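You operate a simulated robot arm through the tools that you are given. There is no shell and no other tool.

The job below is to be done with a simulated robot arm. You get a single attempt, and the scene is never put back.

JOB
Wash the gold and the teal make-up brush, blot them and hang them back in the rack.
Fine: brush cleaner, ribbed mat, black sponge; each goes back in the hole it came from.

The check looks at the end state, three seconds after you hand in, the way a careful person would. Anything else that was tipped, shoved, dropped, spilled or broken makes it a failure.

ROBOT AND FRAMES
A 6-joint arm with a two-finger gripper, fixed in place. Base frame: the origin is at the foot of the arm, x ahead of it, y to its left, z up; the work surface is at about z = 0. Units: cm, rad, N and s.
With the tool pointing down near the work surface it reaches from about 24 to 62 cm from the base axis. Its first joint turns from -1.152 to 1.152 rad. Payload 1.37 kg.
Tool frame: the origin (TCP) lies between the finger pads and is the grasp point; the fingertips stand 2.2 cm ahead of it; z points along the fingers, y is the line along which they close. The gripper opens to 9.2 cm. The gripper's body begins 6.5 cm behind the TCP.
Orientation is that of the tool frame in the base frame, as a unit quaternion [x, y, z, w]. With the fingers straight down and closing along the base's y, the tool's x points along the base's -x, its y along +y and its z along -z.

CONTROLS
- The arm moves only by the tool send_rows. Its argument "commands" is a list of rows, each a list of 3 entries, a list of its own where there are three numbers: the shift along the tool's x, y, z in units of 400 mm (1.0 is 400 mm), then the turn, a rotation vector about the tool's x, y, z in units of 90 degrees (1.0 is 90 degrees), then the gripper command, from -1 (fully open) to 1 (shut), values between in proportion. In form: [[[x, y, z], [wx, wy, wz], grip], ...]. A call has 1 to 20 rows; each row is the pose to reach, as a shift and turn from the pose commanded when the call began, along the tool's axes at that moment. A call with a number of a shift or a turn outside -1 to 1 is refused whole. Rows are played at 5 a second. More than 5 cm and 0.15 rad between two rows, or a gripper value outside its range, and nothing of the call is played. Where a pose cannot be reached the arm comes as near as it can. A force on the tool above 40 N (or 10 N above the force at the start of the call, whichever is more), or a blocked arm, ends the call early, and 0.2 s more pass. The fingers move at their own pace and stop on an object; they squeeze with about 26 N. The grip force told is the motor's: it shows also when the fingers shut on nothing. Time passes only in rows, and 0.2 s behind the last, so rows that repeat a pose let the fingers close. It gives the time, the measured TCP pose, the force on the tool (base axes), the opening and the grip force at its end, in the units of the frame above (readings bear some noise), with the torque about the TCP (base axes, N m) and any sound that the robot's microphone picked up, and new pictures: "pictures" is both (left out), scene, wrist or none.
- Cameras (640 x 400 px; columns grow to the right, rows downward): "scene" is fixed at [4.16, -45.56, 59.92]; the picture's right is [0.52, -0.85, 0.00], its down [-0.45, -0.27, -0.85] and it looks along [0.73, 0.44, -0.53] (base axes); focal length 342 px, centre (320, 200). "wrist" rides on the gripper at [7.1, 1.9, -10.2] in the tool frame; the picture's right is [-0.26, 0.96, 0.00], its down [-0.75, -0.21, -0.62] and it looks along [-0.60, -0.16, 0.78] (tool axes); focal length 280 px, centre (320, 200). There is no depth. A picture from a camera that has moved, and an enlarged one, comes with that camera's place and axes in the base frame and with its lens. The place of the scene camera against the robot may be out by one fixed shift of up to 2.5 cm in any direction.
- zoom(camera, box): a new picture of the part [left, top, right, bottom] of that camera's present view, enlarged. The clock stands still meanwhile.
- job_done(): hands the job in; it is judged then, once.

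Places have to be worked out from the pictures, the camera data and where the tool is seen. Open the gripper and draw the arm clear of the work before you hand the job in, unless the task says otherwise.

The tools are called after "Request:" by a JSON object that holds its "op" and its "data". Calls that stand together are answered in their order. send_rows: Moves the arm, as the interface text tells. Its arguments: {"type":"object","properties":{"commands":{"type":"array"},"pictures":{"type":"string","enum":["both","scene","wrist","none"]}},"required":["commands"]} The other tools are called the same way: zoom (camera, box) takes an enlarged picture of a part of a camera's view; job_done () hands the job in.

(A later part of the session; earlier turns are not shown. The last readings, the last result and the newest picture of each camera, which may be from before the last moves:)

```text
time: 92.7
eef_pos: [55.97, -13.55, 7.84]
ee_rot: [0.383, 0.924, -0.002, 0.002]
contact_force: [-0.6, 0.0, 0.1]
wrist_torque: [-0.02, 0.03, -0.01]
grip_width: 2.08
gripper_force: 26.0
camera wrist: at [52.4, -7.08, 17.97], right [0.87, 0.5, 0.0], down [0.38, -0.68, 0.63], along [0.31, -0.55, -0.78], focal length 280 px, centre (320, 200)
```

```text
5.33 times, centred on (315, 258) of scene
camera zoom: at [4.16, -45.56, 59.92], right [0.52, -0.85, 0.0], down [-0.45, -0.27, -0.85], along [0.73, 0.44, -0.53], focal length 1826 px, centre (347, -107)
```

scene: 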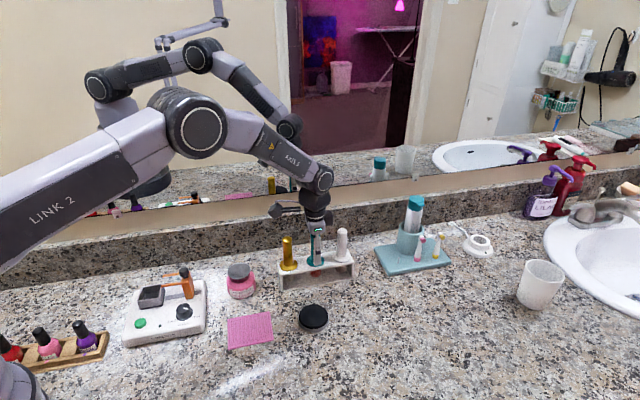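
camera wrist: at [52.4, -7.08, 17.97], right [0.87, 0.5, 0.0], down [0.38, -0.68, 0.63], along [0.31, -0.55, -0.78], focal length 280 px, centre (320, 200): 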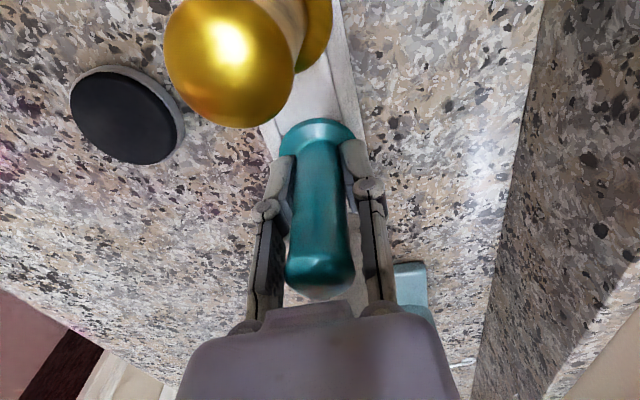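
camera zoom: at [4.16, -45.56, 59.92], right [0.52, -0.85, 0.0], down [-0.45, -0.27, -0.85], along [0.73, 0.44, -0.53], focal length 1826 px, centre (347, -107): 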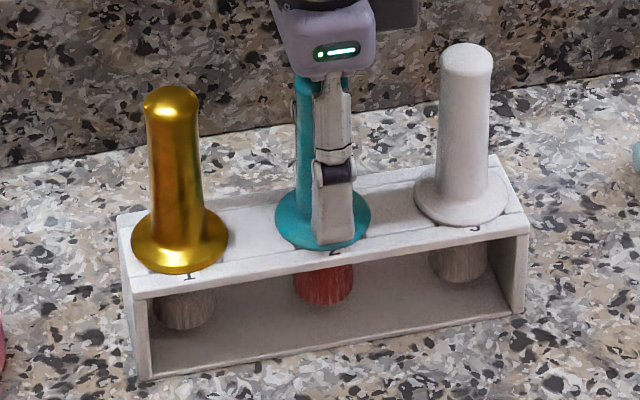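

Teal is held. I lift it straight out, swing it out in front of the gold brush (not over it), and bring it over the dish at (43.97, -0.9).

Request:
{"op": "send_rows", "data": {"commands": [[[0, 0, -0.02], [0, 0, 0], 1], [[0, 0, -0.06], [0, 0, 0], 1], [[0, 0, -0.1], [0, 0, 0], 1], [[0, 0, -0.14], [0, 0, 0], 1], [[0, 0, -0.18], [0, 0, 0], 1], [[0, -0.02, -0.2], [0, 0, 0], 1], [[0, -0.08, -0.2], [0, 0, 0], 1], [[0, -0.15, -0.2], [0, 0, 0], 1], [[0.06, -0.15, -0.2], [0, 0, 0], 1], [[0.13, -0.15, -0.2], [0, 0, 0], 1], [[0.2, -0.15, -0.2], [0, 0, 0], 1], [[0.27, -0.15, -0.2], [0, 0, 0], 1], [[0.34, -0.15, -0.2], [0, 0, 0], 1], [[0.4, -0.12, -0.2], [0, 0, 0], 1], [[0.434, -0.06, -0.2], [0, 0, 0], 1], [[0.434, -0.01, -0.2], [0, 0, 0], 1], [[0.434, 0.009, -0.2], [0, 0, 0], 1], [[0.434, 0.009, -0.2], [0, 0, 0], 1]]}}

Request:
{"op": "zoom", "data": {"camera": "scene", "box": [200, 220, 290, 310]}}

Request:
{"op": "zoom", "data": {"camera": "scene", "box": [228, 235, 252, 265]}}

```text
time: 96.5
eef_pos: [43.9, -0.97, 15.92]
ee_rot: [0.383, 0.924, -0.002, 0.002]
contact_force: [-0.5, 0.1, -0.5]
wrist_torque: [-0.02, -0.04, -0.01]
grip_width: 2.06
gripper_force: 26.6
camera wrist: at [40.26, 5.62, 26.05], right [0.87, 0.5, 0.0], down [0.38, -0.68, 0.63], along [0.31, -0.55, -0.78], focal length 280 px, centre (320, 200)
```

scene: 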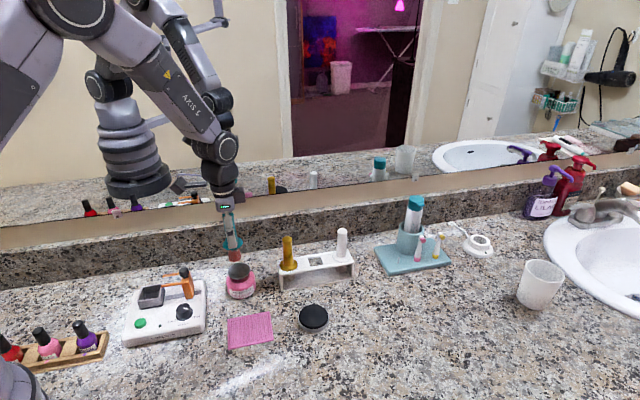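
wrist: 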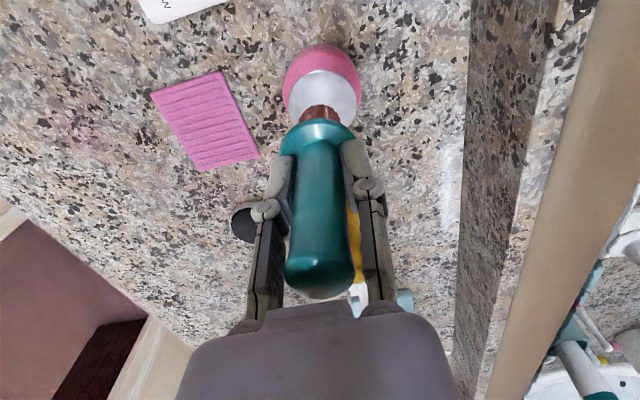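

```text
4.44 times, centred on (245, 265) of scene
camera zoom: at [4.16, -45.56, 59.92], right [0.52, -0.85, 0.0], down [-0.45, -0.27, -0.85], along [0.73, 0.44, -0.53], focal length 1522 px, centre (653, -89)
```

zoom: 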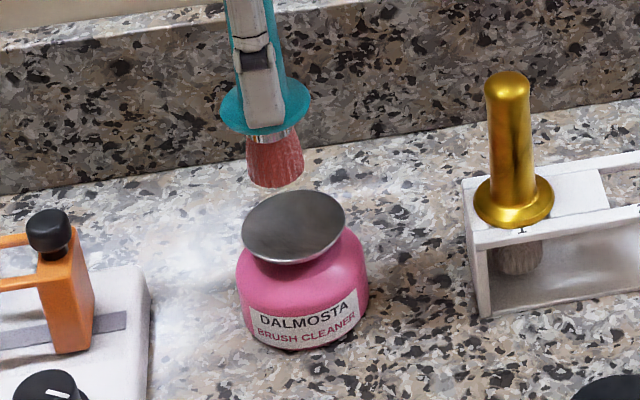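

```text
13.33 times, centred on (240, 250) of scene
camera zoom: at [4.16, -45.56, 59.92], right [0.52, -0.85, 0.0], down [-0.45, -0.27, -0.85], along [0.73, 0.44, -0.53], focal length 4565 px, centre (1387, -467)
```

zoom: 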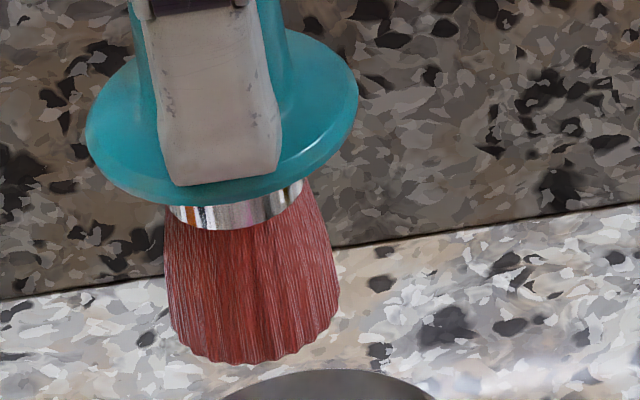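

The teal bristles are red and about 3.5 cm above the dish. I nudge 3 mm to the centre and come down 3.8 cm to meet the dish.

Request:
{"op": "send_rows", "data": {"commands": [[[-0.007, 0, 0.025], [0, 0, 0], 1], [[-0.007, 0, 0.05], [0, 0, 0], 1], [[-0.007, 0, 0.075], [0, 0, 0], 1], [[-0.007, 0, 0.085], [0, 0, 0], 1], [[-0.007, 0, 0.095], [0, 0, 0], 1], [[-0.007, 0, 0.095], [0, 0, 0], 1]], "pictures": "scene"}}

Request:
{"op": "zoom", "data": {"camera": "scene", "box": [200, 220, 290, 310]}}

```text
time: 97.9
eef_pos: [44.09, -0.95, 12.09]
ee_rot: [0.383, 0.924, -0.002, 0.002]
contact_force: [-0.6, -0.6, 1.3]
wrist_torque: [0.0, 0.01, 0.02]
grip_width: 2.08
gripper_force: 26.6
```

scene: 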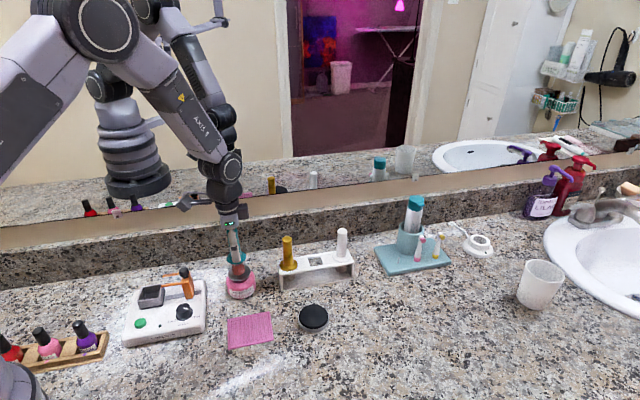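

```text
4.44 times, centred on (245, 265) of scene
camera zoom: at [4.16, -45.56, 59.92], right [0.52, -0.85, 0.0], down [-0.45, -0.27, -0.85], along [0.73, 0.44, -0.53], focal length 1522 px, centre (653, -89)
```

zoom: 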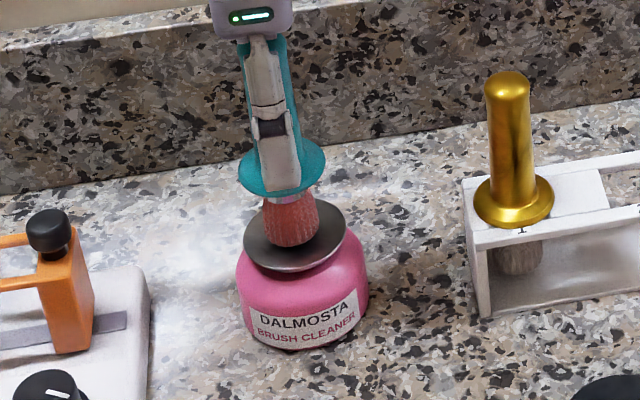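

Touching (1.3 N), dish slightly down. I press the pump through its stroke, 0.45 cm more.

Request:
{"op": "send_rows", "data": {"commands": [[[0, 0, 0.004], [0, 0, 0], 1], [[0, 0, 0.008], [0, 0, 0], 1], [[0, 0, 0.0112], [0, 0, 0], 1], [[0, 0, 0.0112], [0, 0, 0], 1]], "pictures": "none"}}

Request:
{"op": "zoom", "data": {"camera": "scene", "box": [200, 220, 290, 310]}}

```text
time: 98.9
eef_pos: [44.23, -0.96, 11.67]
ee_rot: [0.384, 0.923, 0.0, 0.002]
contact_force: [0.1, 0.1, 2.8]
wrist_torque: [0.1, -0.01, 0.01]
grip_width: 2.07
gripper_force: 26.3
```

```text
4.44 times, centred on (245, 265) of scene
camera zoom: at [4.16, -45.56, 59.92], right [0.52, -0.85, 0.0], down [-0.45, -0.27, -0.85], along [0.73, 0.44, -0.53], focal length 1522 px, centre (653, -89)
```

zoom: 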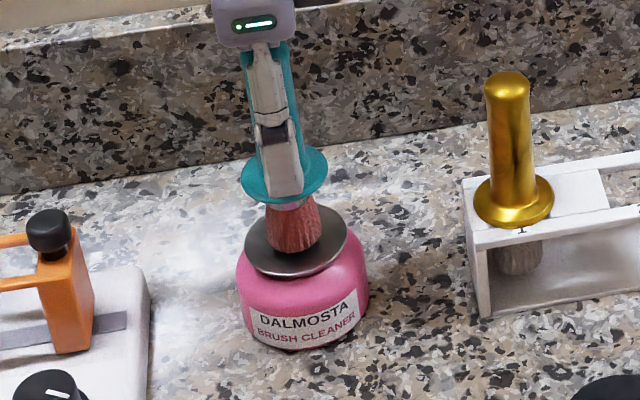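

2.8 N, still in the spring's travel. Another 1.5 mm to the end-stop.

Request:
{"op": "send_rows", "data": {"commands": [[[0, 0, 0.0018], [0, 0, 0], 1], [[0, 0, 0.0036], [0, 0, 0], 1], [[0, 0, 0.0036], [0, 0, 0], 1]], "pictures": "none"}}

```text
time: 99.7
eef_pos: [44.18, -1.18, 11.64]
ee_rot: [0.383, 0.924, 0.0, 0.005]
contact_force: [1.5, -1.3, 15.7]
wrist_torque: [-0.06, -0.03, -0.01]
grip_width: 2.07
gripper_force: 25.9
```

15.7 N: full stroke done. I ease up, lift clear and carry the wet teal brush to the forward side of the mat, stopping ~0.6 cm above it.

Request:
{"op": "send_rows", "data": {"commands": [[[0, 0, -0.01], [0, 0, 0], 1], [[0, 0, -0.025], [0, 0, 0], 1], [[0, 0, -0.025], [0, 0, 0], 1], [[0, 0, -0.07], [0, 0, 0], 1], [[0, 0, -0.12], [0, 0, 0], 1], [[-0.005, -0.04, -0.125], [0, 0, 0], 1], [[-0.01, -0.1, -0.125], [0, 0, 0], 1], [[-0.015, -0.16, -0.125], [0, 0, 0], 1], [[-0.02, -0.22, -0.11], [0, 0, 0], 1], [[-0.02, -0.256, -0.07], [0, 0, 0], 1], [[-0.02, -0.256, 0.0], [0, 0, 0], 1], [[-0.02, -0.256, 0.06], [0, 0, 0], 1], [[-0.02, -0.256, 0.0875], [0, 0, 0], 1], [[-0.02, -0.256, 0.0875], [0, 0, 0], 1]]}}

Request:
{"op": "zoom", "data": {"camera": "scene", "box": [215, 290, 285, 360]}}

```text
time: 102.7
eef_pos: [37.34, -8.95, 8.19]
ee_rot: [0.383, 0.924, 0.0, 0.002]
contact_force: [0.3, -0.4, -1.3]
wrist_torque: [0.01, 0.0, -0.01]
grip_width: 2.09
gripper_force: 26.2
camera wrist: at [33.63, -2.41, 18.18], right [0.87, 0.5, 0.0], down [0.38, -0.68, 0.63], along [0.31, -0.55, -0.78], focal length 280 px, centre (320, 200)
```

scene: 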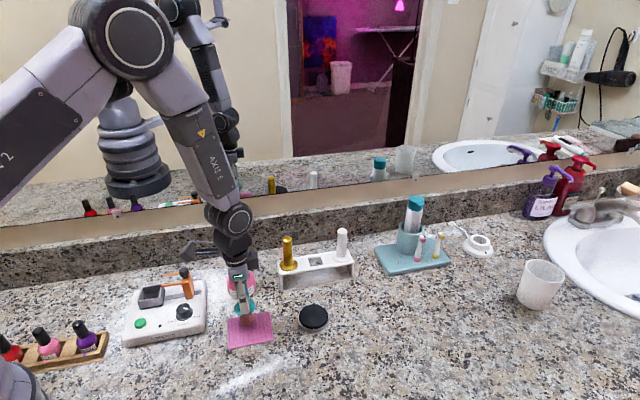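
wrist: 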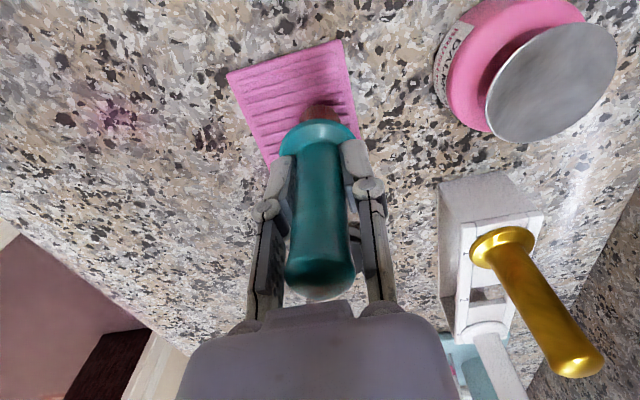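

```text
5.71 times, centred on (250, 325) of scene
camera zoom: at [4.16, -45.56, 59.92], right [0.52, -0.85, 0.0], down [-0.45, -0.27, -0.85], along [0.73, 0.44, -0.53], focal length 1956 px, centre (720, -514)
```

zoom: 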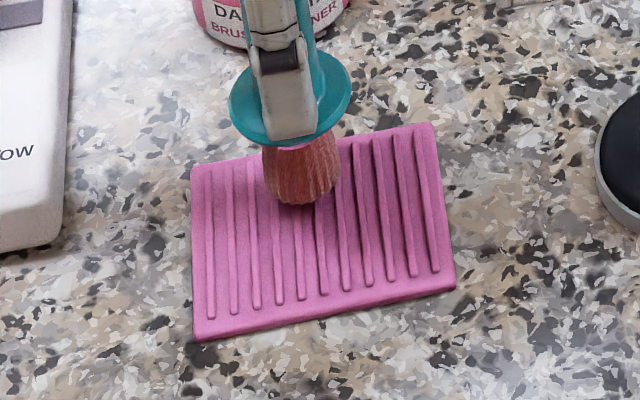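

The brush is just above the mat's forward half. I step down 0.4 cm, then finer.

Request:
{"op": "send_rows", "data": {"commands": [[[0, 0, 0.005], [0, 0, 0], 1], [[0, 0, 0.01], [0, 0, 0], 1], [[0, 0, 0.01], [0, 0, 0], 1]], "pictures": "none"}}

```text
time: 103.5
eef_pos: [37.32, -8.8, 7.77]
ee_rot: [0.383, 0.924, -0.001, 0.003]
contact_force: [0.8, -0.7, -0.7]
wrist_torque: [0.04, -0.05, 0.0]
grip_width: 2.07
gripper_force: 26.2
```

Still free. Another 1.2 mm.

Request:
{"op": "send_rows", "data": {"commands": [[[0, 0, 0.0015], [0, 0, 0], 1], [[0, 0, 0.003], [0, 0, 0], 1], [[0, 0, 0.003], [0, 0, 0], 1]], "pictures": "none"}}

```text
time: 104.3
eef_pos: [37.44, -8.86, 7.57]
ee_rot: [0.383, 0.924, -0.001, 0.002]
contact_force: [0.3, 0.2, 0.1]
wrist_torque: [0.01, 0.01, 0.0]
grip_width: 2.06
gripper_force: 26.5
```

Still free. One more millimetre.

Request:
{"op": "send_rows", "data": {"commands": [[[0, 0, 0.0012], [0, 0, 0], 1], [[0, 0, 0.0024], [0, 0, 0], 1], [[0, 0, 0.0024], [0, 0, 0], 1]], "pictures": "none"}}

```text
time: 105.1
eef_pos: [37.42, -8.93, 7.46]
ee_rot: [0.384, 0.924, -0.002, 0.002]
contact_force: [-5.6, 2.3, 14.5]
wrist_torque: [0.2, 0.31, -0.02]
grip_width: 2.06
gripper_force: 26.3
```

14.5 N, so contact level is known. I ease off 0.36 mm and run two -y strokes with lifted returns.

Request:
{"op": "send_rows", "data": {"commands": [[[0, 0, -0.0009], [0, 0, 0], 1], [[0, -0.0163, -0.00085], [0, 0, 0], 1], [[0, -0.0325, -0.0008], [0, 0, 0], 1], [[0, -0.0488, -0.00075], [0, 0, 0], 1], [[0, -0.065, -0.0007], [0, 0, 0], 1], [[0, -0.065, -0.008], [0, 0, 0], 1], [[0, -0.0325, -0.008], [0, 0, 0], 1], [[0, 0, -0.008], [0, 0, 0], 1], [[0, 0, -0.0008], [0, 0, 0], 1], [[0, -0.0163, -0.00075], [0, 0, 0], 1], [[0, -0.0325, -0.0007], [0, 0, 0], 1], [[0, -0.0488, -0.00065], [0, 0, 0], 1], [[0, -0.065, -0.0006], [0, 0, 0], 1]], "pictures": "none"}}

Request:
{"op": "zoom", "data": {"camera": "scene", "box": [225, 300, 275, 350]}}

```text
time: 107.9
eef_pos: [35.6, -10.64, 7.5]
ee_rot: [0.384, 0.923, -0.002, 0.004]
contact_force: [4.9, 4.4, 10.7]
wrist_torque: [0.24, -0.35, 0.01]
grip_width: 2.07
gripper_force: 26.2
```

```text
8.00 times, centred on (250, 325) of scene
camera zoom: at [4.16, -45.56, 59.92], right [0.52, -0.85, 0.0], down [-0.45, -0.27, -0.85], along [0.73, 0.44, -0.53], focal length 2739 px, centre (880, -800)
```

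zoom: 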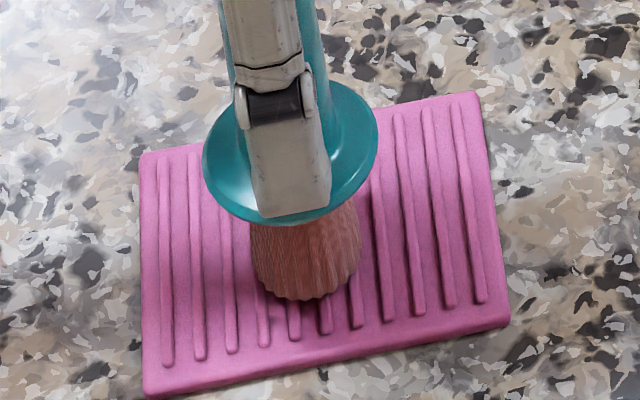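

Good strokes (10 N), the red is fading. I continue with two more, slightly lighter.

Request:
{"op": "send_rows", "data": {"commands": [[[0, 0, -0.008], [0, 0, 0], 1], [[0, 0.0325, -0.008], [0, 0, 0], 1], [[0, 0.065, -0.008], [0, 0, 0], 1], [[0, 0.065, -0.0005], [0, 0, 0], 1], [[0, 0.0488, -0.00045], [0, 0, 0], 1], [[0, 0.0325, -0.0004], [0, 0, 0], 1], [[0, 0.0163, -0.00035], [0, 0, 0], 1], [[0, 0, -0.0003], [0, 0, 0], 1], [[0, 0, -0.008], [0, 0, 0], 1], [[0, 0.0325, -0.008], [0, 0, 0], 1], [[0, 0.065, -0.008], [0, 0, 0], 1], [[0, 0.065, -0.0005], [0, 0, 0], 1], [[0, 0.0488, -0.00045], [0, 0, 0], 1], [[0, 0.0325, -0.0004], [0, 0, 0], 1], [[0, 0.0163, -0.00035], [0, 0, 0], 1], [[0, 0, -0.0003], [0, 0, 0], 1]], "pictures": "none"}}

Request:
{"op": "zoom", "data": {"camera": "scene", "box": [225, 300, 275, 350]}}

```text
time: 111.3
eef_pos: [35.61, -10.71, 7.39]
ee_rot: [0.383, 0.924, -0.002, 0.004]
contact_force: [9.6, 6.2, 15.6]
wrist_torque: [0.35, -0.61, -0.01]
grip_width: 2.06
gripper_force: 25.5
```

```text
8.00 times, centred on (250, 325) of scene
camera zoom: at [4.15, -45.55, 59.92], right [0.52, -0.85, 0.0], down [-0.45, -0.27, -0.85], along [0.73, 0.44, -0.53], focal length 2739 px, centre (880, -800)
```

zoom: 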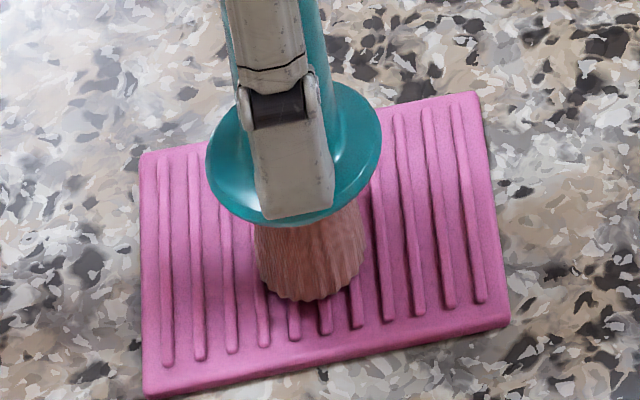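

Still fading; force 15 N, so I lighten a bit and do two more strokes.

Request:
{"op": "send_rows", "data": {"commands": [[[0, 0, -0.008], [0, 0, 0], 1], [[0, 0.0325, -0.008], [0, 0, 0], 1], [[0, 0.065, -0.008], [0, 0, 0], 1], [[0, 0.065, -0.0009], [0, 0, 0], 1], [[0, 0.0488, -0.00085], [0, 0, 0], 1], [[0, 0.0325, -0.0008], [0, 0, 0], 1], [[0, 0.0163, -0.00075], [0, 0, 0], 1], [[0, 0, -0.0007], [0, 0, 0], 1], [[0, 0, -0.008], [0, 0, 0], 1], [[0, 0.0325, -0.008], [0, 0, 0], 1], [[0, 0.065, -0.008], [0, 0, 0], 1], [[0, 0.065, -0.0008], [0, 0, 0], 1], [[0, 0.0488, -0.00075], [0, 0, 0], 1], [[0, 0.0325, -0.0007], [0, 0, 0], 1], [[0, 0.0163, -0.00065], [0, 0, 0], 1], [[0, 0, -0.0006], [0, 0, 0], 1]], "pictures": "none"}}

Request:
{"op": "zoom", "data": {"camera": "scene", "box": [225, 300, 275, 350]}}

```text
time: 114.7
eef_pos: [35.65, -10.85, 7.62]
ee_rot: [0.383, 0.924, 0.0, 0.003]
contact_force: [0.6, 0.5, 2.1]
wrist_torque: [0.03, -0.09, 0.04]
grip_width: 2.08
gripper_force: 25.8
```

```text
8.00 times, centred on (250, 325) of scene
camera zoom: at [4.16, -45.56, 59.92], right [0.52, -0.85, 0.0], down [-0.45, -0.27, -0.85], along [0.73, 0.44, -0.53], focal length 2739 px, centre (880, -800)
```

zoom: 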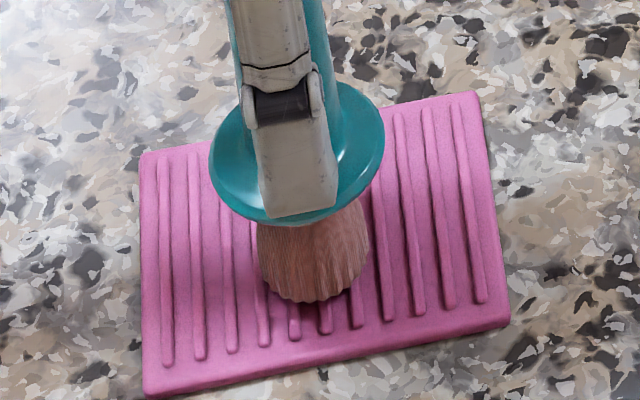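

Light touch (2 N), colour tan-pink. Two more strokes slightly deeper.

Request:
{"op": "send_rows", "data": {"commands": [[[0, 0, -0.008], [0, 0, 0], 1], [[0, 0.0325, -0.008], [0, 0, 0], 1], [[0, 0.065, -0.008], [0, 0, 0], 1], [[0, 0.065, 0.0], [0, 0, 0], 1], [[0, 0.0488, 5e-05], [0, 0, 0], 1], [[0, 0.0325, 0.0001], [0, 0, 0], 1], [[0, 0.0163, 0.00015], [0, 0, 0], 1], [[0, 0, 0.0002], [0, 0, 0], 1], [[0, 0, -0.008], [0, 0, 0], 1], [[0, 0.0325, -0.008], [0, 0, 0], 1], [[0, 0.065, -0.008], [0, 0, 0], 1], [[0, 0.065, 0.0001], [0, 0, 0], 1], [[0, 0.0488, 0.00015], [0, 0, 0], 1], [[0, 0.0325, 0.0002], [0, 0, 0], 1], [[0, 0.0163, 0.00025], [0, 0, 0], 1], [[0, 0, 0.0003], [0, 0, 0], 1]], "pictures": "none"}}

Request:
{"op": "zoom", "data": {"camera": "scene", "box": [225, 300, 275, 350]}}

```text
time: 118.1
eef_pos: [35.63, -10.87, 7.45]
ee_rot: [0.384, 0.923, -0.001, 0.003]
contact_force: [6.8, 5.2, 12.1]
wrist_torque: [0.26, -0.48, 0.01]
grip_width: 2.09
gripper_force: 26.1
```

```text
8.00 times, centred on (250, 325) of scene
camera zoom: at [4.15, -45.56, 59.92], right [0.52, -0.85, 0.0], down [-0.45, -0.27, -0.85], along [0.73, 0.44, -0.53], focal length 2739 px, centre (880, -800)
```

zoom: 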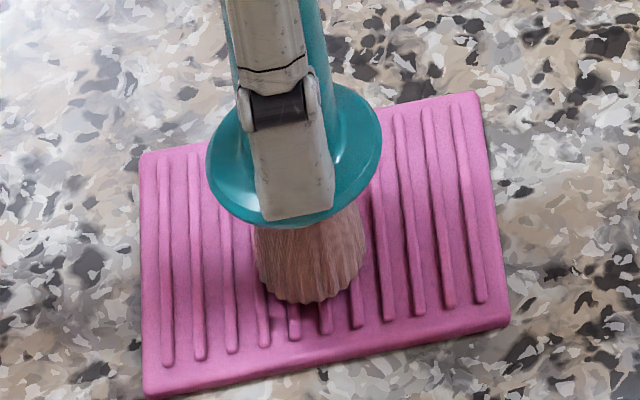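

12 N; still a pink hint. Two more strokes, a little lighter.

Request:
{"op": "send_rows", "data": {"commands": [[[0, 0, -0.008], [0, 0, 0], 1], [[0, 0.0325, -0.008], [0, 0, 0], 1], [[0, 0.065, -0.008], [0, 0, 0], 1], [[0, 0.065, -0.0005], [0, 0, 0], 1], [[0, 0.0488, -0.00045], [0, 0, 0], 1], [[0, 0.0325, -0.0004], [0, 0, 0], 1], [[0, 0.0163, -0.00035], [0, 0, 0], 1], [[0, 0, -0.0003], [0, 0, 0], 1], [[0, 0, -0.008], [0, 0, 0], 1], [[0, 0.0325, -0.008], [0, 0, 0], 1], [[0, 0.065, -0.008], [0, 0, 0], 1], [[0, 0.065, -0.0004], [0, 0, 0], 1], [[0, 0.0488, -0.00035], [0, 0, 0], 1], [[0, 0.0325, -0.0003], [0, 0, 0], 1], [[0, 0.0163, -0.00025], [0, 0, 0], 1], [[0, 0, -0.0002], [0, 0, 0], 1]], "pictures": "none"}}

Request:
{"op": "zoom", "data": {"camera": "scene", "box": [225, 300, 275, 350]}}

```text
time: 121.5
eef_pos: [35.5, -10.83, 7.5]
ee_rot: [0.383, 0.924, -0.001, 0.002]
contact_force: [0.4, 0.8, 0.3]
wrist_torque: [0.04, -0.03, 0.02]
grip_width: 2.07
gripper_force: 26.5
```

```text
8.00 times, centred on (250, 325) of scene
camera zoom: at [4.16, -45.56, 59.92], right [0.52, -0.85, 0.0], down [-0.45, -0.27, -0.85], along [0.73, 0.44, -0.53], focal length 2739 px, centre (880, -800)
```

zoom: 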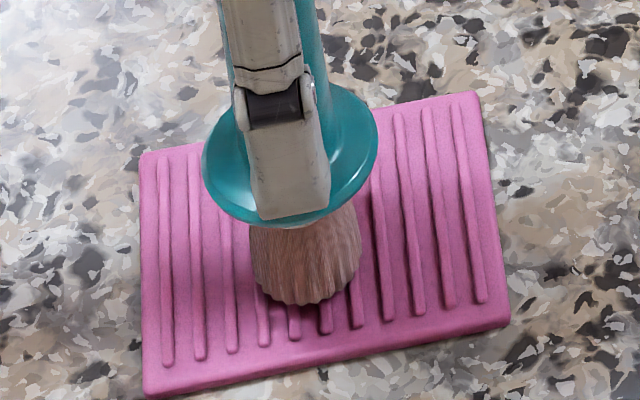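

Contact was lost by the end, so I go 0.25 mm deeper and make two more strokes.

Request:
{"op": "send_rows", "data": {"commands": [[[0, 0, -0.007], [0, 0, 0], 1], [[0, 0.0325, -0.007], [0, 0, 0], 1], [[0, 0.065, -0.007], [0, 0, 0], 1], [[0, 0.065, 0.0005], [0, 0, 0], 1], [[0, 0.0488, 0.00055], [0, 0, 0], 1], [[0, 0.0325, 0.0006], [0, 0, 0], 1], [[0, 0.0163, 0.00065], [0, 0, 0], 1], [[0, 0, 0.0007], [0, 0, 0], 1], [[0, 0, -0.007], [0, 0, 0], 1], [[0, 0.0325, -0.007], [0, 0, 0], 1], [[0, 0.065, -0.007], [0, 0, 0], 1], [[0, 0.065, 0.0006], [0, 0, 0], 1], [[0, 0.0488, 0.00065], [0, 0, 0], 1], [[0, 0.0325, 0.0007], [0, 0, 0], 1], [[0, 0.0163, 0.00075], [0, 0, 0], 1], [[0, 0, 0.0008], [0, 0, 0], 1]], "pictures": "none"}}

Request:
{"op": "zoom", "data": {"camera": "scene", "box": [225, 300, 275, 350]}}

```text
time: 124.9
eef_pos: [35.49, -10.74, 7.38]
ee_rot: [0.384, 0.923, -0.003, 0.001]
contact_force: [0.1, -0.7, -0.4]
wrist_torque: [-0.01, -0.04, 0.0]
grip_width: 2.09
gripper_force: 25.9
```

```text
8.00 times, centred on (250, 325) of scene
camera zoom: at [4.16, -45.56, 59.92], right [0.52, -0.85, 0.0], down [-0.45, -0.27, -0.85], along [0.73, 0.44, -0.53], focal length 2739 px, centre (880, -800)
```

zoom: 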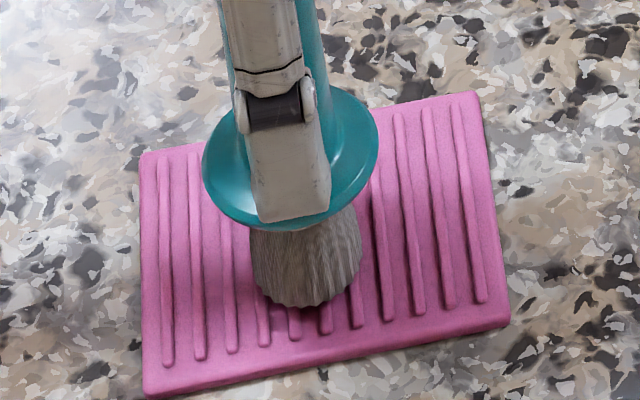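

The teal bristles are clean now. I lift and carry to the sponge, stopping about 0.5 cm above it.

Request:
{"op": "send_rows", "data": {"commands": [[[0, 0, -0.02], [0, 0, 0], 1], [[0, 0, -0.06], [0, 0, 0], 1], [[-0.03, 0.003, -0.1], [0, 0, 0], 1], [[-0.08, 0.008, -0.125], [0, 0, 0], 1], [[-0.14, 0.014, -0.125], [0, 0, 0], 1], [[-0.2, 0.02, -0.125], [0, 0, 0], 1], [[-0.26, 0.026, -0.125], [0, 0, 0], 1], [[-0.3, 0.03, -0.125], [0, 0, 0], 1], [[-0.3133, 0.0312, -0.115], [0, 0, 0], 1], [[-0.3133, 0.0312, -0.08], [0, 0, 0], 1], [[-0.3133, 0.0312, -0.05], [0, 0, 0], 1], [[-0.3133, 0.0312, -0.034], [0, 0, 0], 1], [[-0.3133, 0.0312, -0.034], [0, 0, 0], 1]]}}

Request:
{"op": "zoom", "data": {"camera": "scene", "box": [280, 270, 350, 340]}}

Request:
{"op": "zoom", "data": {"camera": "wrist", "box": [240, 60, 400, 320]}}

```text
time: 127.7
eef_pos: [45.33, -18.81, 8.94]
ee_rot: [0.383, 0.924, -0.001, 0.002]
contact_force: [0.3, -0.6, -0.7]
wrist_torque: [0.01, -0.04, 0.01]
grip_width: 2.03
gripper_force: 26.2
camera wrist: at [41.67, -12.23, 18.95], right [0.87, 0.5, 0.0], down [0.38, -0.68, 0.63], along [0.31, -0.55, -0.78], focal length 280 px, centre (320, 200)
```

scene: 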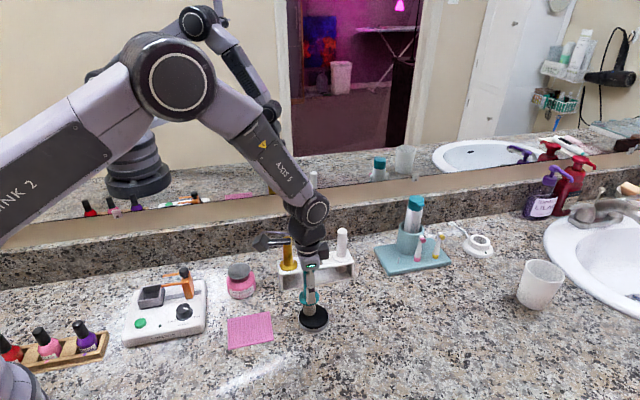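
wrist: 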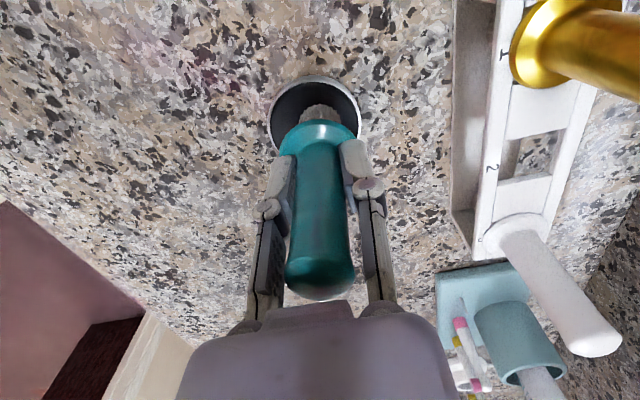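

```text
5.71 times, centred on (315, 305) of scene
camera zoom: at [4.16, -45.56, 59.92], right [0.52, -0.85, 0.0], down [-0.45, -0.27, -0.85], along [0.73, 0.44, -0.53], focal length 1956 px, centre (349, -400)
```

zoom: 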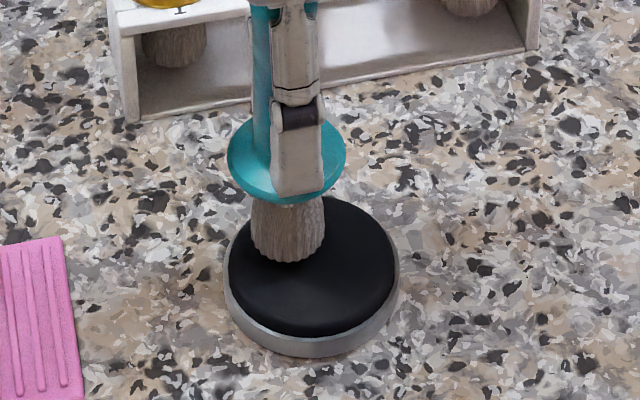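

```text
1.54 times, centred on (320, 190) of wrist
camera zoom: at [41.67, -12.23, 18.95], right [0.87, 0.5, 0.0], down [0.38, -0.68, 0.63], along [0.31, -0.55, -0.78], focal length 431 px, centre (320, 215)
```

zoom: 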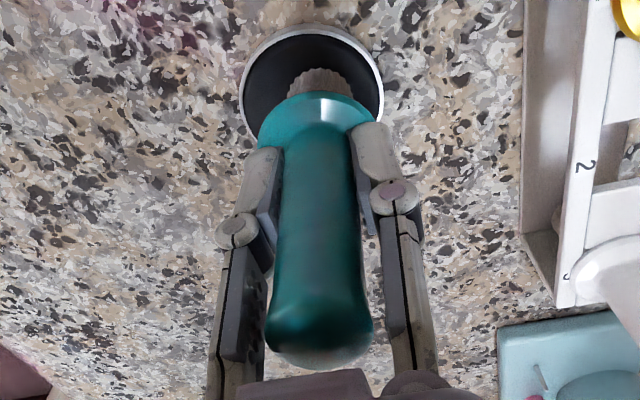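

Just above the sponge and centred. I step down 0.3 cm.

Request:
{"op": "send_rows", "data": {"commands": [[[0, 0, 0.004], [0, 0, 0], 1], [[0, 0, 0.0075], [0, 0, 0], 1], [[0, 0, 0.0075], [0, 0, 0], 1]], "pictures": "none"}}

```text
time: 128.5
eef_pos: [45.27, -18.83, 8.44]
ee_rot: [0.384, 0.924, -0.002, 0.003]
contact_force: [0.0, -0.2, -1.3]
wrist_torque: [-0.01, -0.04, 0.01]
grip_width: 2.08
gripper_force: 25.5
```

No force yet; another 1.6 mm.

Request:
{"op": "send_rows", "data": {"commands": [[[0, 0, 0.002], [0, 0, 0], 1], [[0, 0, 0.004], [0, 0, 0], 1], [[0, 0, 0.004], [0, 0, 0], 1]], "pictures": "none"}}

```text
time: 129.3
eef_pos: [45.37, -18.68, 8.51]
ee_rot: [0.383, 0.924, -0.001, 0.002]
contact_force: [0.4, 0.5, 0.6]
wrist_torque: [0.01, -0.02, 0.0]
grip_width: 2.04
gripper_force: 26.1
```

Barely anything; another 1.2 mm.

Request:
{"op": "send_rows", "data": {"commands": [[[0, 0, 0.0015], [0, 0, 0], 1], [[0, 0, 0.003], [0, 0, 0], 1], [[0, 0, 0.003], [0, 0, 0], 1]], "pictures": "none"}}

```text
time: 130.1
eef_pos: [45.33, -18.75, 8.27]
ee_rot: [0.384, 0.923, -0.002, 0.003]
contact_force: [-3.6, 0.6, 19.2]
wrist_torque: [0.01, 0.19, -0.02]
grip_width: 2.05
gripper_force: 26.1
```

19 N, on the sponge. I ease off 0.3 mm and blot with several held dabs at slightly different spots.

Request:
{"op": "send_rows", "data": {"commands": [[[0, 0, -0.0008], [0, 0, 0], 1], [[0, 0, -0.0008], [0, 0, 0], 1], [[0, 0, -0.0008], [0, 0, 0], 1], [[0, 0, -0.0008], [0, 0, 0], 1], [[0, 0, -0.009], [0, 0, 0], 1], [[-0.012, 0, -0.009], [0, 0, 0], 1], [[-0.012, 0, -0.0008], [0, 0, 0], 1], [[-0.012, 0, -0.0008], [0, 0, 0], 1], [[-0.012, 0, -0.0008], [0, 0, 0], 1], [[-0.012, 0, -0.0008], [0, 0, 0], 1], [[-0.012, 0, -0.009], [0, 0, 0], 1], [[0, -0.012, -0.009], [0, 0, 0], 1], [[0, -0.012, -0.0008], [0, 0, 0], 1], [[0, -0.012, -0.0008], [0, 0, 0], 1], [[0, -0.012, -0.0008], [0, 0, 0], 1], [[0, -0.012, -0.0008], [0, 0, 0], 1]], "pictures": "none"}}

Request:
{"op": "zoom", "data": {"camera": "scene", "box": [280, 280, 350, 340]}}

```text
time: 133.5
eef_pos: [44.87, -19.16, 8.37]
ee_rot: [0.383, 0.924, -0.001, 0.003]
contact_force: [-0.1, -0.5, 1.1]
wrist_torque: [-0.03, 0.04, -0.01]
grip_width: 2.04
gripper_force: 26.0
```

```text
6.67 times, centred on (315, 310) of scene
camera zoom: at [4.16, -45.56, 59.92], right [0.52, -0.85, 0.0], down [-0.45, -0.27, -0.85], along [0.73, 0.44, -0.53], focal length 2282 px, centre (353, -533)
```

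zoom: 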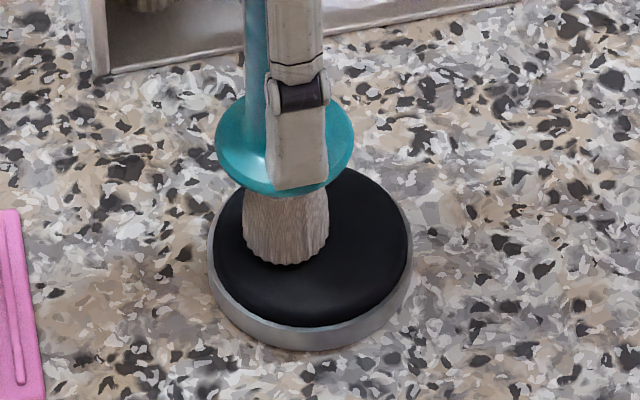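

Touch is only ~1 N at the end, so I repeat the dabs 0.3 mm deeper with longer holds.

Request:
{"op": "send_rows", "data": {"commands": [[[0, 0, 0.0007], [0, 0, 0], 1], [[0, 0, 0.0007], [0, 0, 0], 1], [[0, 0, 0.0007], [0, 0, 0], 1], [[0, 0, 0.0007], [0, 0, 0], 1], [[0, 0, 0.0007], [0, 0, 0], 1], [[0, 0, -0.008], [0, 0, 0], 1], [[0, 0.02, -0.008], [0, 0, 0], 1], [[0, 0.02, 0.0005], [0, 0, 0], 1], [[0, 0.02, 0.0006], [0, 0, 0], 1], [[0, 0.02, 0.0006], [0, 0, 0], 1], [[0, 0.02, 0.0006], [0, 0, 0], 1], [[0, 0.02, 0.0006], [0, 0, 0], 1]], "pictures": "none"}}

Request:
{"op": "zoom", "data": {"camera": "scene", "box": [280, 280, 350, 340]}}

```text
time: 136.1
eef_pos: [45.52, -18.53, 8.31]
ee_rot: [0.384, 0.923, -0.001, 0.004]
contact_force: [-3.4, 0.9, 12.2]
wrist_torque: [0.08, 0.19, -0.05]
grip_width: 2.05
gripper_force: 26.4
```

```text
6.67 times, centred on (315, 310) of scene
camera zoom: at [4.15, -45.55, 59.92], right [0.52, -0.85, 0.0], down [-0.45, -0.27, -0.85], along [0.73, 0.44, -0.53], focal length 2282 px, centre (353, -533)
```

zoom: 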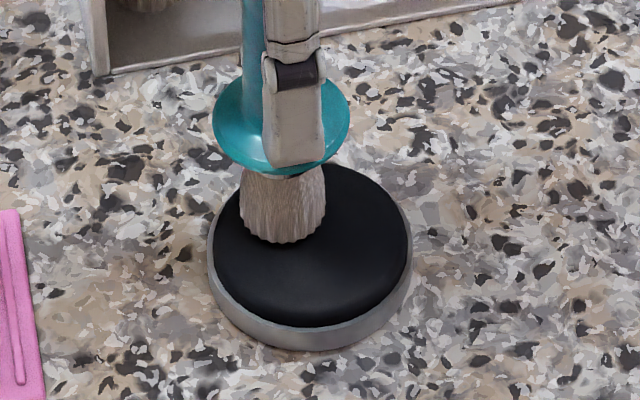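

12 N and lighter bristles. Two more dabs around the centre, then I lift and look.

Request:
{"op": "send_rows", "data": {"commands": [[[0, 0, -0.008], [0, 0, 0], 1], [[0, -0.012, -0.008], [0, 0, 0], 1], [[0, -0.012, -0.0002], [0, 0, 0], 1], [[0, -0.012, -0.0002], [0, 0, 0], 1], [[0, -0.012, -0.0002], [0, 0, 0], 1], [[0, -0.012, -0.0002], [0, 0, 0], 1], [[0, -0.012, -0.008], [0, 0, 0], 1], [[-0.01, -0.008, -0.008], [0, 0, 0], 1], [[-0.01, -0.008, -0.0001], [0, 0, 0], 1], [[-0.01, -0.008, -0.0001], [0, 0, 0], 1], [[-0.01, -0.008, -0.0001], [0, 0, 0], 1], [[-0.01, -0.008, -0.01], [0, 0, 0], 1], [[0, 0, -0.05], [0, 0, 0], 1], [[0, 0, -0.09], [0, 0, 0], 1], [[0, 0, -0.09], [0, 0, 0], 1]]}}

Request:
{"op": "zoom", "data": {"camera": "scene", "box": [300, 282, 326, 306]}}

Request:
{"op": "zoom", "data": {"camera": "scene", "box": [260, 240, 370, 340]}}

Request:
{"op": "zoom", "data": {"camera": "wrist", "box": [240, 60, 400, 320]}}

```text
time: 139.3
eef_pos: [45.32, -18.55, 11.93]
ee_rot: [0.383, 0.924, -0.001, 0.002]
contact_force: [0.0, 0.5, -0.3]
wrist_torque: [-0.01, 0.0, 0.01]
grip_width: 2.04
gripper_force: 25.7
camera wrist: at [41.79, -12.16, 22.08], right [0.87, 0.5, 0.0], down [0.38, -0.68, 0.63], along [0.31, -0.55, -0.78], focal length 280 px, centre (320, 200)
```

scene: 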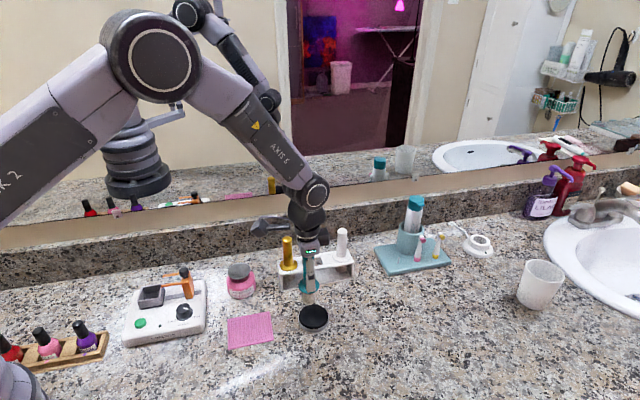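
wrist: 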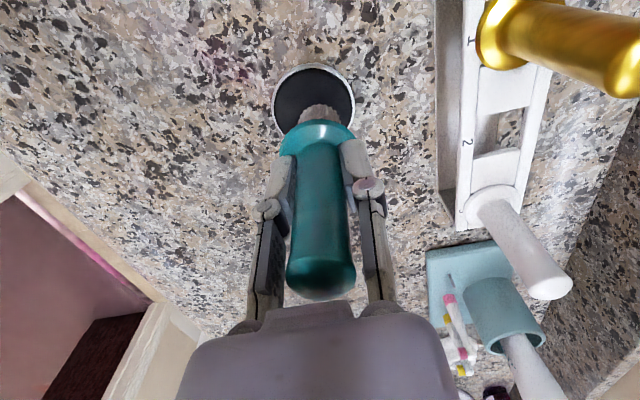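

```text
16.00 times, centred on (313, 294) of scene
camera zoom: at [4.16, -45.56, 59.92], right [0.52, -0.85, 0.0], down [-0.45, -0.27, -0.85], along [0.73, 0.44, -0.53], focal length 5478 px, centre (432, -1304)
```

zoom: 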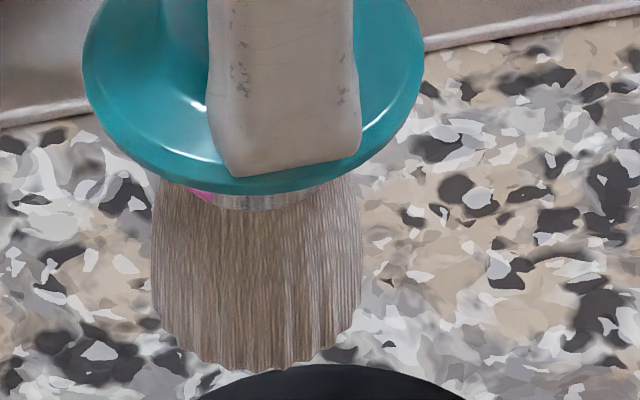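

```text
4.00 times, centred on (315, 290) of scene
camera zoom: at [4.16, -45.56, 59.92], right [0.52, -0.85, 0.0], down [-0.45, -0.27, -0.85], along [0.73, 0.44, -0.53], focal length 1369 px, centre (340, -160)
```

zoom: 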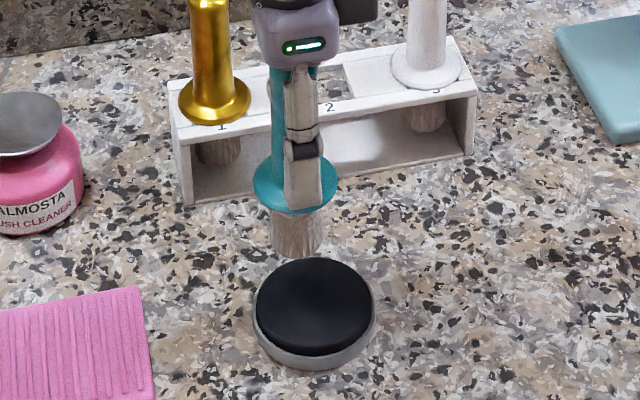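

```text
1.54 times, centred on (320, 190) of wrist
camera zoom: at [41.79, -12.16, 22.08], right [0.87, 0.5, 0.0], down [0.38, -0.68, 0.63], along [0.31, -0.55, -0.78], focal length 431 px, centre (320, 215)
```

zoom: 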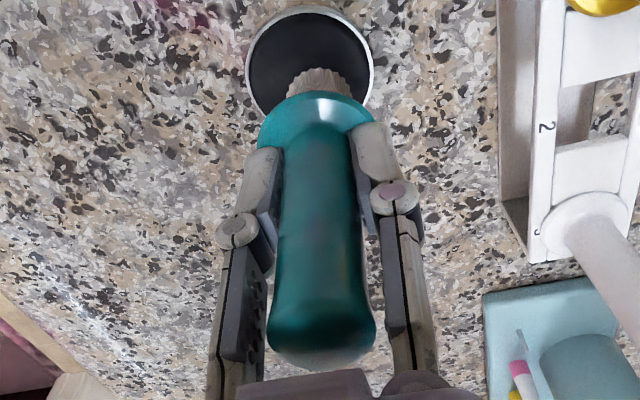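

Teal is clean, light and dry-looking, like gold at the end. By my summed commands the teal grasp pose is at (-0.0937, +0.2728, +0.0976) from here; I lift, shift, and approach hole 2 at safe height, then compare tip and hole.

Request:
{"op": "send_rows", "data": {"commands": [[[-0.02, 0, -0.04], [0, 0, 0], 1], [[-0.06, 0, -0.09], [0, 0, 0], 1], [[-0.0937, 0.02, -0.105], [0, 0, 0], 1], [[-0.0937, 0.07, -0.105], [0, 0, 0], 1], [[-0.0937, 0.13, -0.105], [0, 0, 0], 1], [[-0.0937, 0.19, -0.105], [0, 0, 0], 1], [[-0.0937, 0.24, -0.105], [0, 0, 0], 1], [[-0.0937, 0.265, -0.105], [0, 0, 0], 1], [[-0.0937, 0.2728, -0.105], [0, 0, 0], 1], [[-0.0937, 0.2728, -0.105], [0, 0, 0], 1]]}}

Request:
{"op": "zoom", "data": {"camera": "scene", "box": [265, 210, 365, 300]}}

Request:
{"op": "zoom", "data": {"camera": "wrist", "box": [260, 30, 380, 160]}}

```text
time: 141.5
eef_pos: [55.85, -13.35, 15.98]
ee_rot: [0.383, 0.924, -0.001, 0.003]
contact_force: [0.3, 0.1, -0.2]
wrist_torque: [-0.03, -0.05, -0.02]
grip_width: 2.07
gripper_force: 26.0
camera wrist: at [52.17, -6.93, 26.15], right [0.87, 0.5, 0.0], down [0.38, -0.68, 0.63], along [0.31, -0.55, -0.78], focal length 280 px, centre (320, 200)
```

scene: 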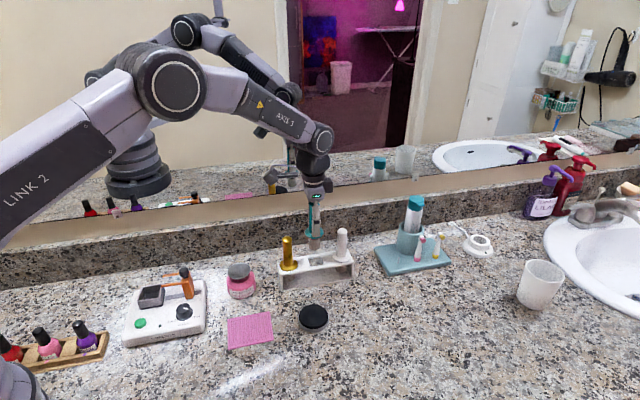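
wrist: 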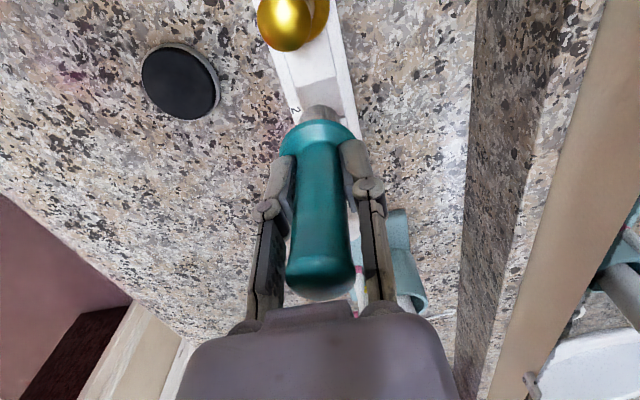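

```text
4.44 times, centred on (315, 255) of scene
camera zoom: at [4.16, -45.56, 59.92], right [0.52, -0.85, 0.0], down [-0.45, -0.27, -0.85], along [0.73, 0.44, -0.53], focal length 1522 px, centre (342, -44)
```

zoom: 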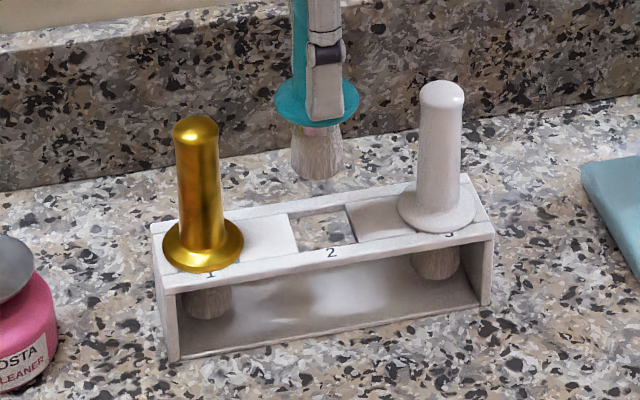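

```text
3.08 times, centred on (320, 95) of wrist
camera zoom: at [52.17, -6.93, 26.15], right [0.87, 0.5, 0.0], down [0.38, -0.68, 0.63], along [0.31, -0.55, -0.78], focal length 863 px, centre (320, 523)
```

zoom: 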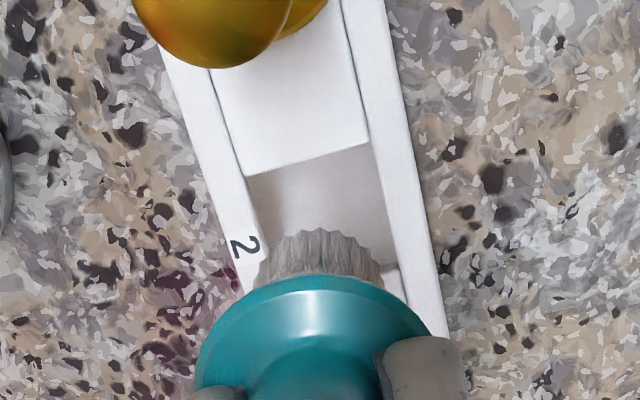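

Tip at about (55.84, -13.35) against hole 2's centre at (56.0, -13.41), with the scene view agreeing that it needs ~0.2 cm along the rack. I nudge 1.6 mm that way and lower 6.4 cm.

Request:
{"op": "send_rows", "data": {"commands": [[[-0.004, 0.0005, 0.0], [0, 0, 0], 1], [[-0.004, 0.0005, 0.03], [0, 0, 0], 1], [[-0.004, 0.0005, 0.06], [0, 0, 0], 1], [[-0.004, 0.0005, 0.085], [0, 0, 0], 1], [[-0.004, 0.0005, 0.105], [0, 0, 0], 1], [[-0.004, 0.0005, 0.12], [0, 0, 0], 1], [[-0.004, 0.0005, 0.135], [0, 0, 0], 1], [[-0.004, 0.0005, 0.15], [0, 0, 0], 1], [[-0.004, 0.0005, 0.16], [0, 0, 0], 1], [[-0.004, 0.0005, 0.16], [0, 0, 0], 1]]}}

Request:
{"op": "zoom", "data": {"camera": "scene", "box": [265, 210, 365, 300]}}

```text
time: 143.7
eef_pos: [55.97, -13.61, 9.65]
ee_rot: [0.383, 0.924, -0.001, 0.002]
contact_force: [0.1, -0.7, -0.3]
wrist_torque: [0.0, -0.01, 0.03]
grip_width: 2.04
gripper_force: 26.2
camera wrist: at [52.34, -7.1, 19.78], right [0.87, 0.5, 0.0], down [0.38, -0.68, 0.63], along [0.31, -0.55, -0.78], focal length 280 px, centre (320, 200)
```

scene: 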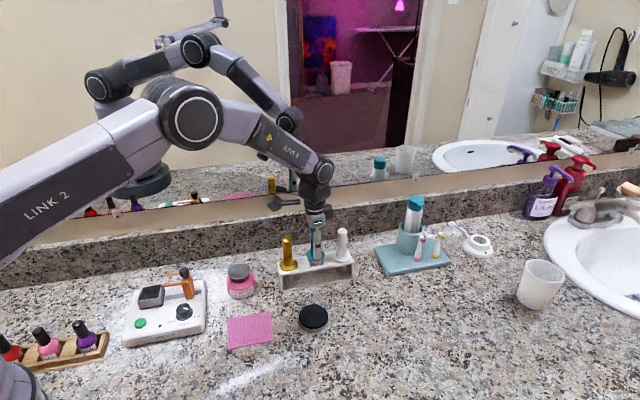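
wrist: 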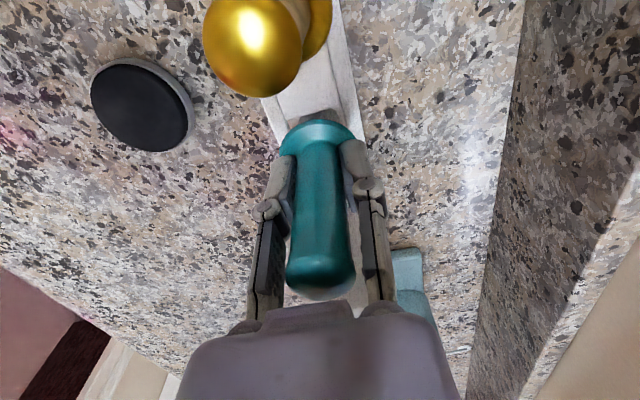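

```text
4.44 times, centred on (315, 255) of scene
camera zoom: at [4.16, -45.56, 59.92], right [0.52, -0.85, 0.0], down [-0.45, -0.27, -0.85], along [0.73, 0.44, -0.53], focal length 1522 px, centre (342, -44)
```

zoom: 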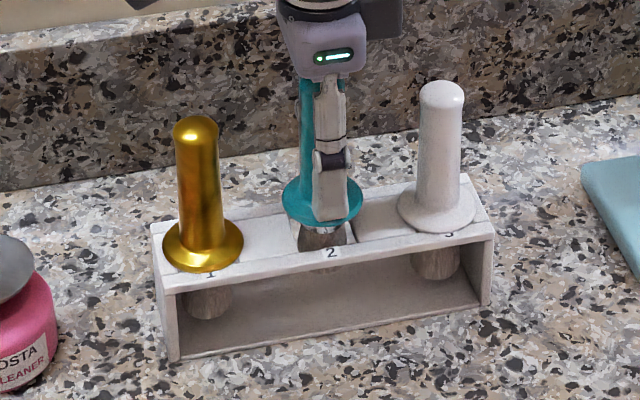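

The bristles have slipped into hole 2 without force. I lower another 1.3 cm.

Request:
{"op": "send_rows", "data": {"commands": [[[0, 0, 0.0125], [0, 0, 0], 1], [[0, 0, 0.025], [0, 0, 0], 1], [[0, 0, 0.0325], [0, 0, 0], 1], [[0, 0, 0.0325], [0, 0, 0], 1]], "pictures": "none"}}

Request:
{"op": "zoom", "data": {"camera": "scene", "box": [280, 230, 350, 290]}}

```text
time: 144.7
eef_pos: [55.89, -13.57, 8.42]
ee_rot: [0.383, 0.924, -0.001, 0.002]
contact_force: [-0.3, 0.5, 0.6]
wrist_torque: [-0.04, 0.02, 0.0]
grip_width: 2.04
gripper_force: 25.5
```

```text
6.67 times, centred on (315, 260) of scene
camera zoom: at [4.16, -45.56, 59.92], right [0.52, -0.85, 0.0], down [-0.45, -0.27, -0.85], along [0.73, 0.44, -0.53], focal length 2282 px, centre (353, -200)
```

zoom: 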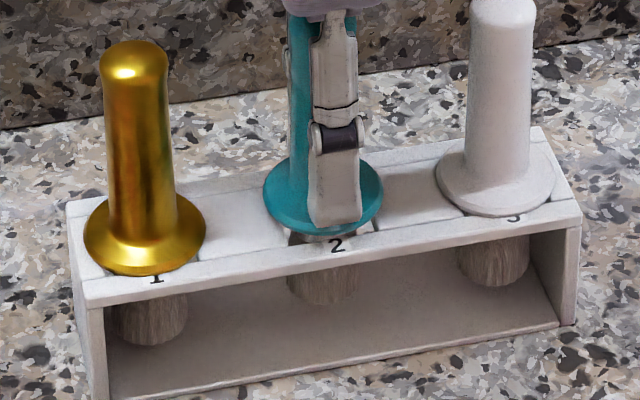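

The collar is about 4 mm above the plate. I lower 0.3 cm.

Request:
{"op": "send_rows", "data": {"commands": [[[0, 0, 0.004], [0, 0, 0], 1], [[0, 0, 0.0075], [0, 0, 0], 1], [[0, 0, 0.0075], [0, 0, 0], 1]], "pictures": "none"}}

```text
time: 145.5
eef_pos: [55.97, -13.72, 8.15]
ee_rot: [0.383, 0.924, -0.001, 0.002]
contact_force: [0.4, 0.3, -0.3]
wrist_torque: [0.0, -0.03, -0.01]
grip_width: 2.04
gripper_force: 26.5
```

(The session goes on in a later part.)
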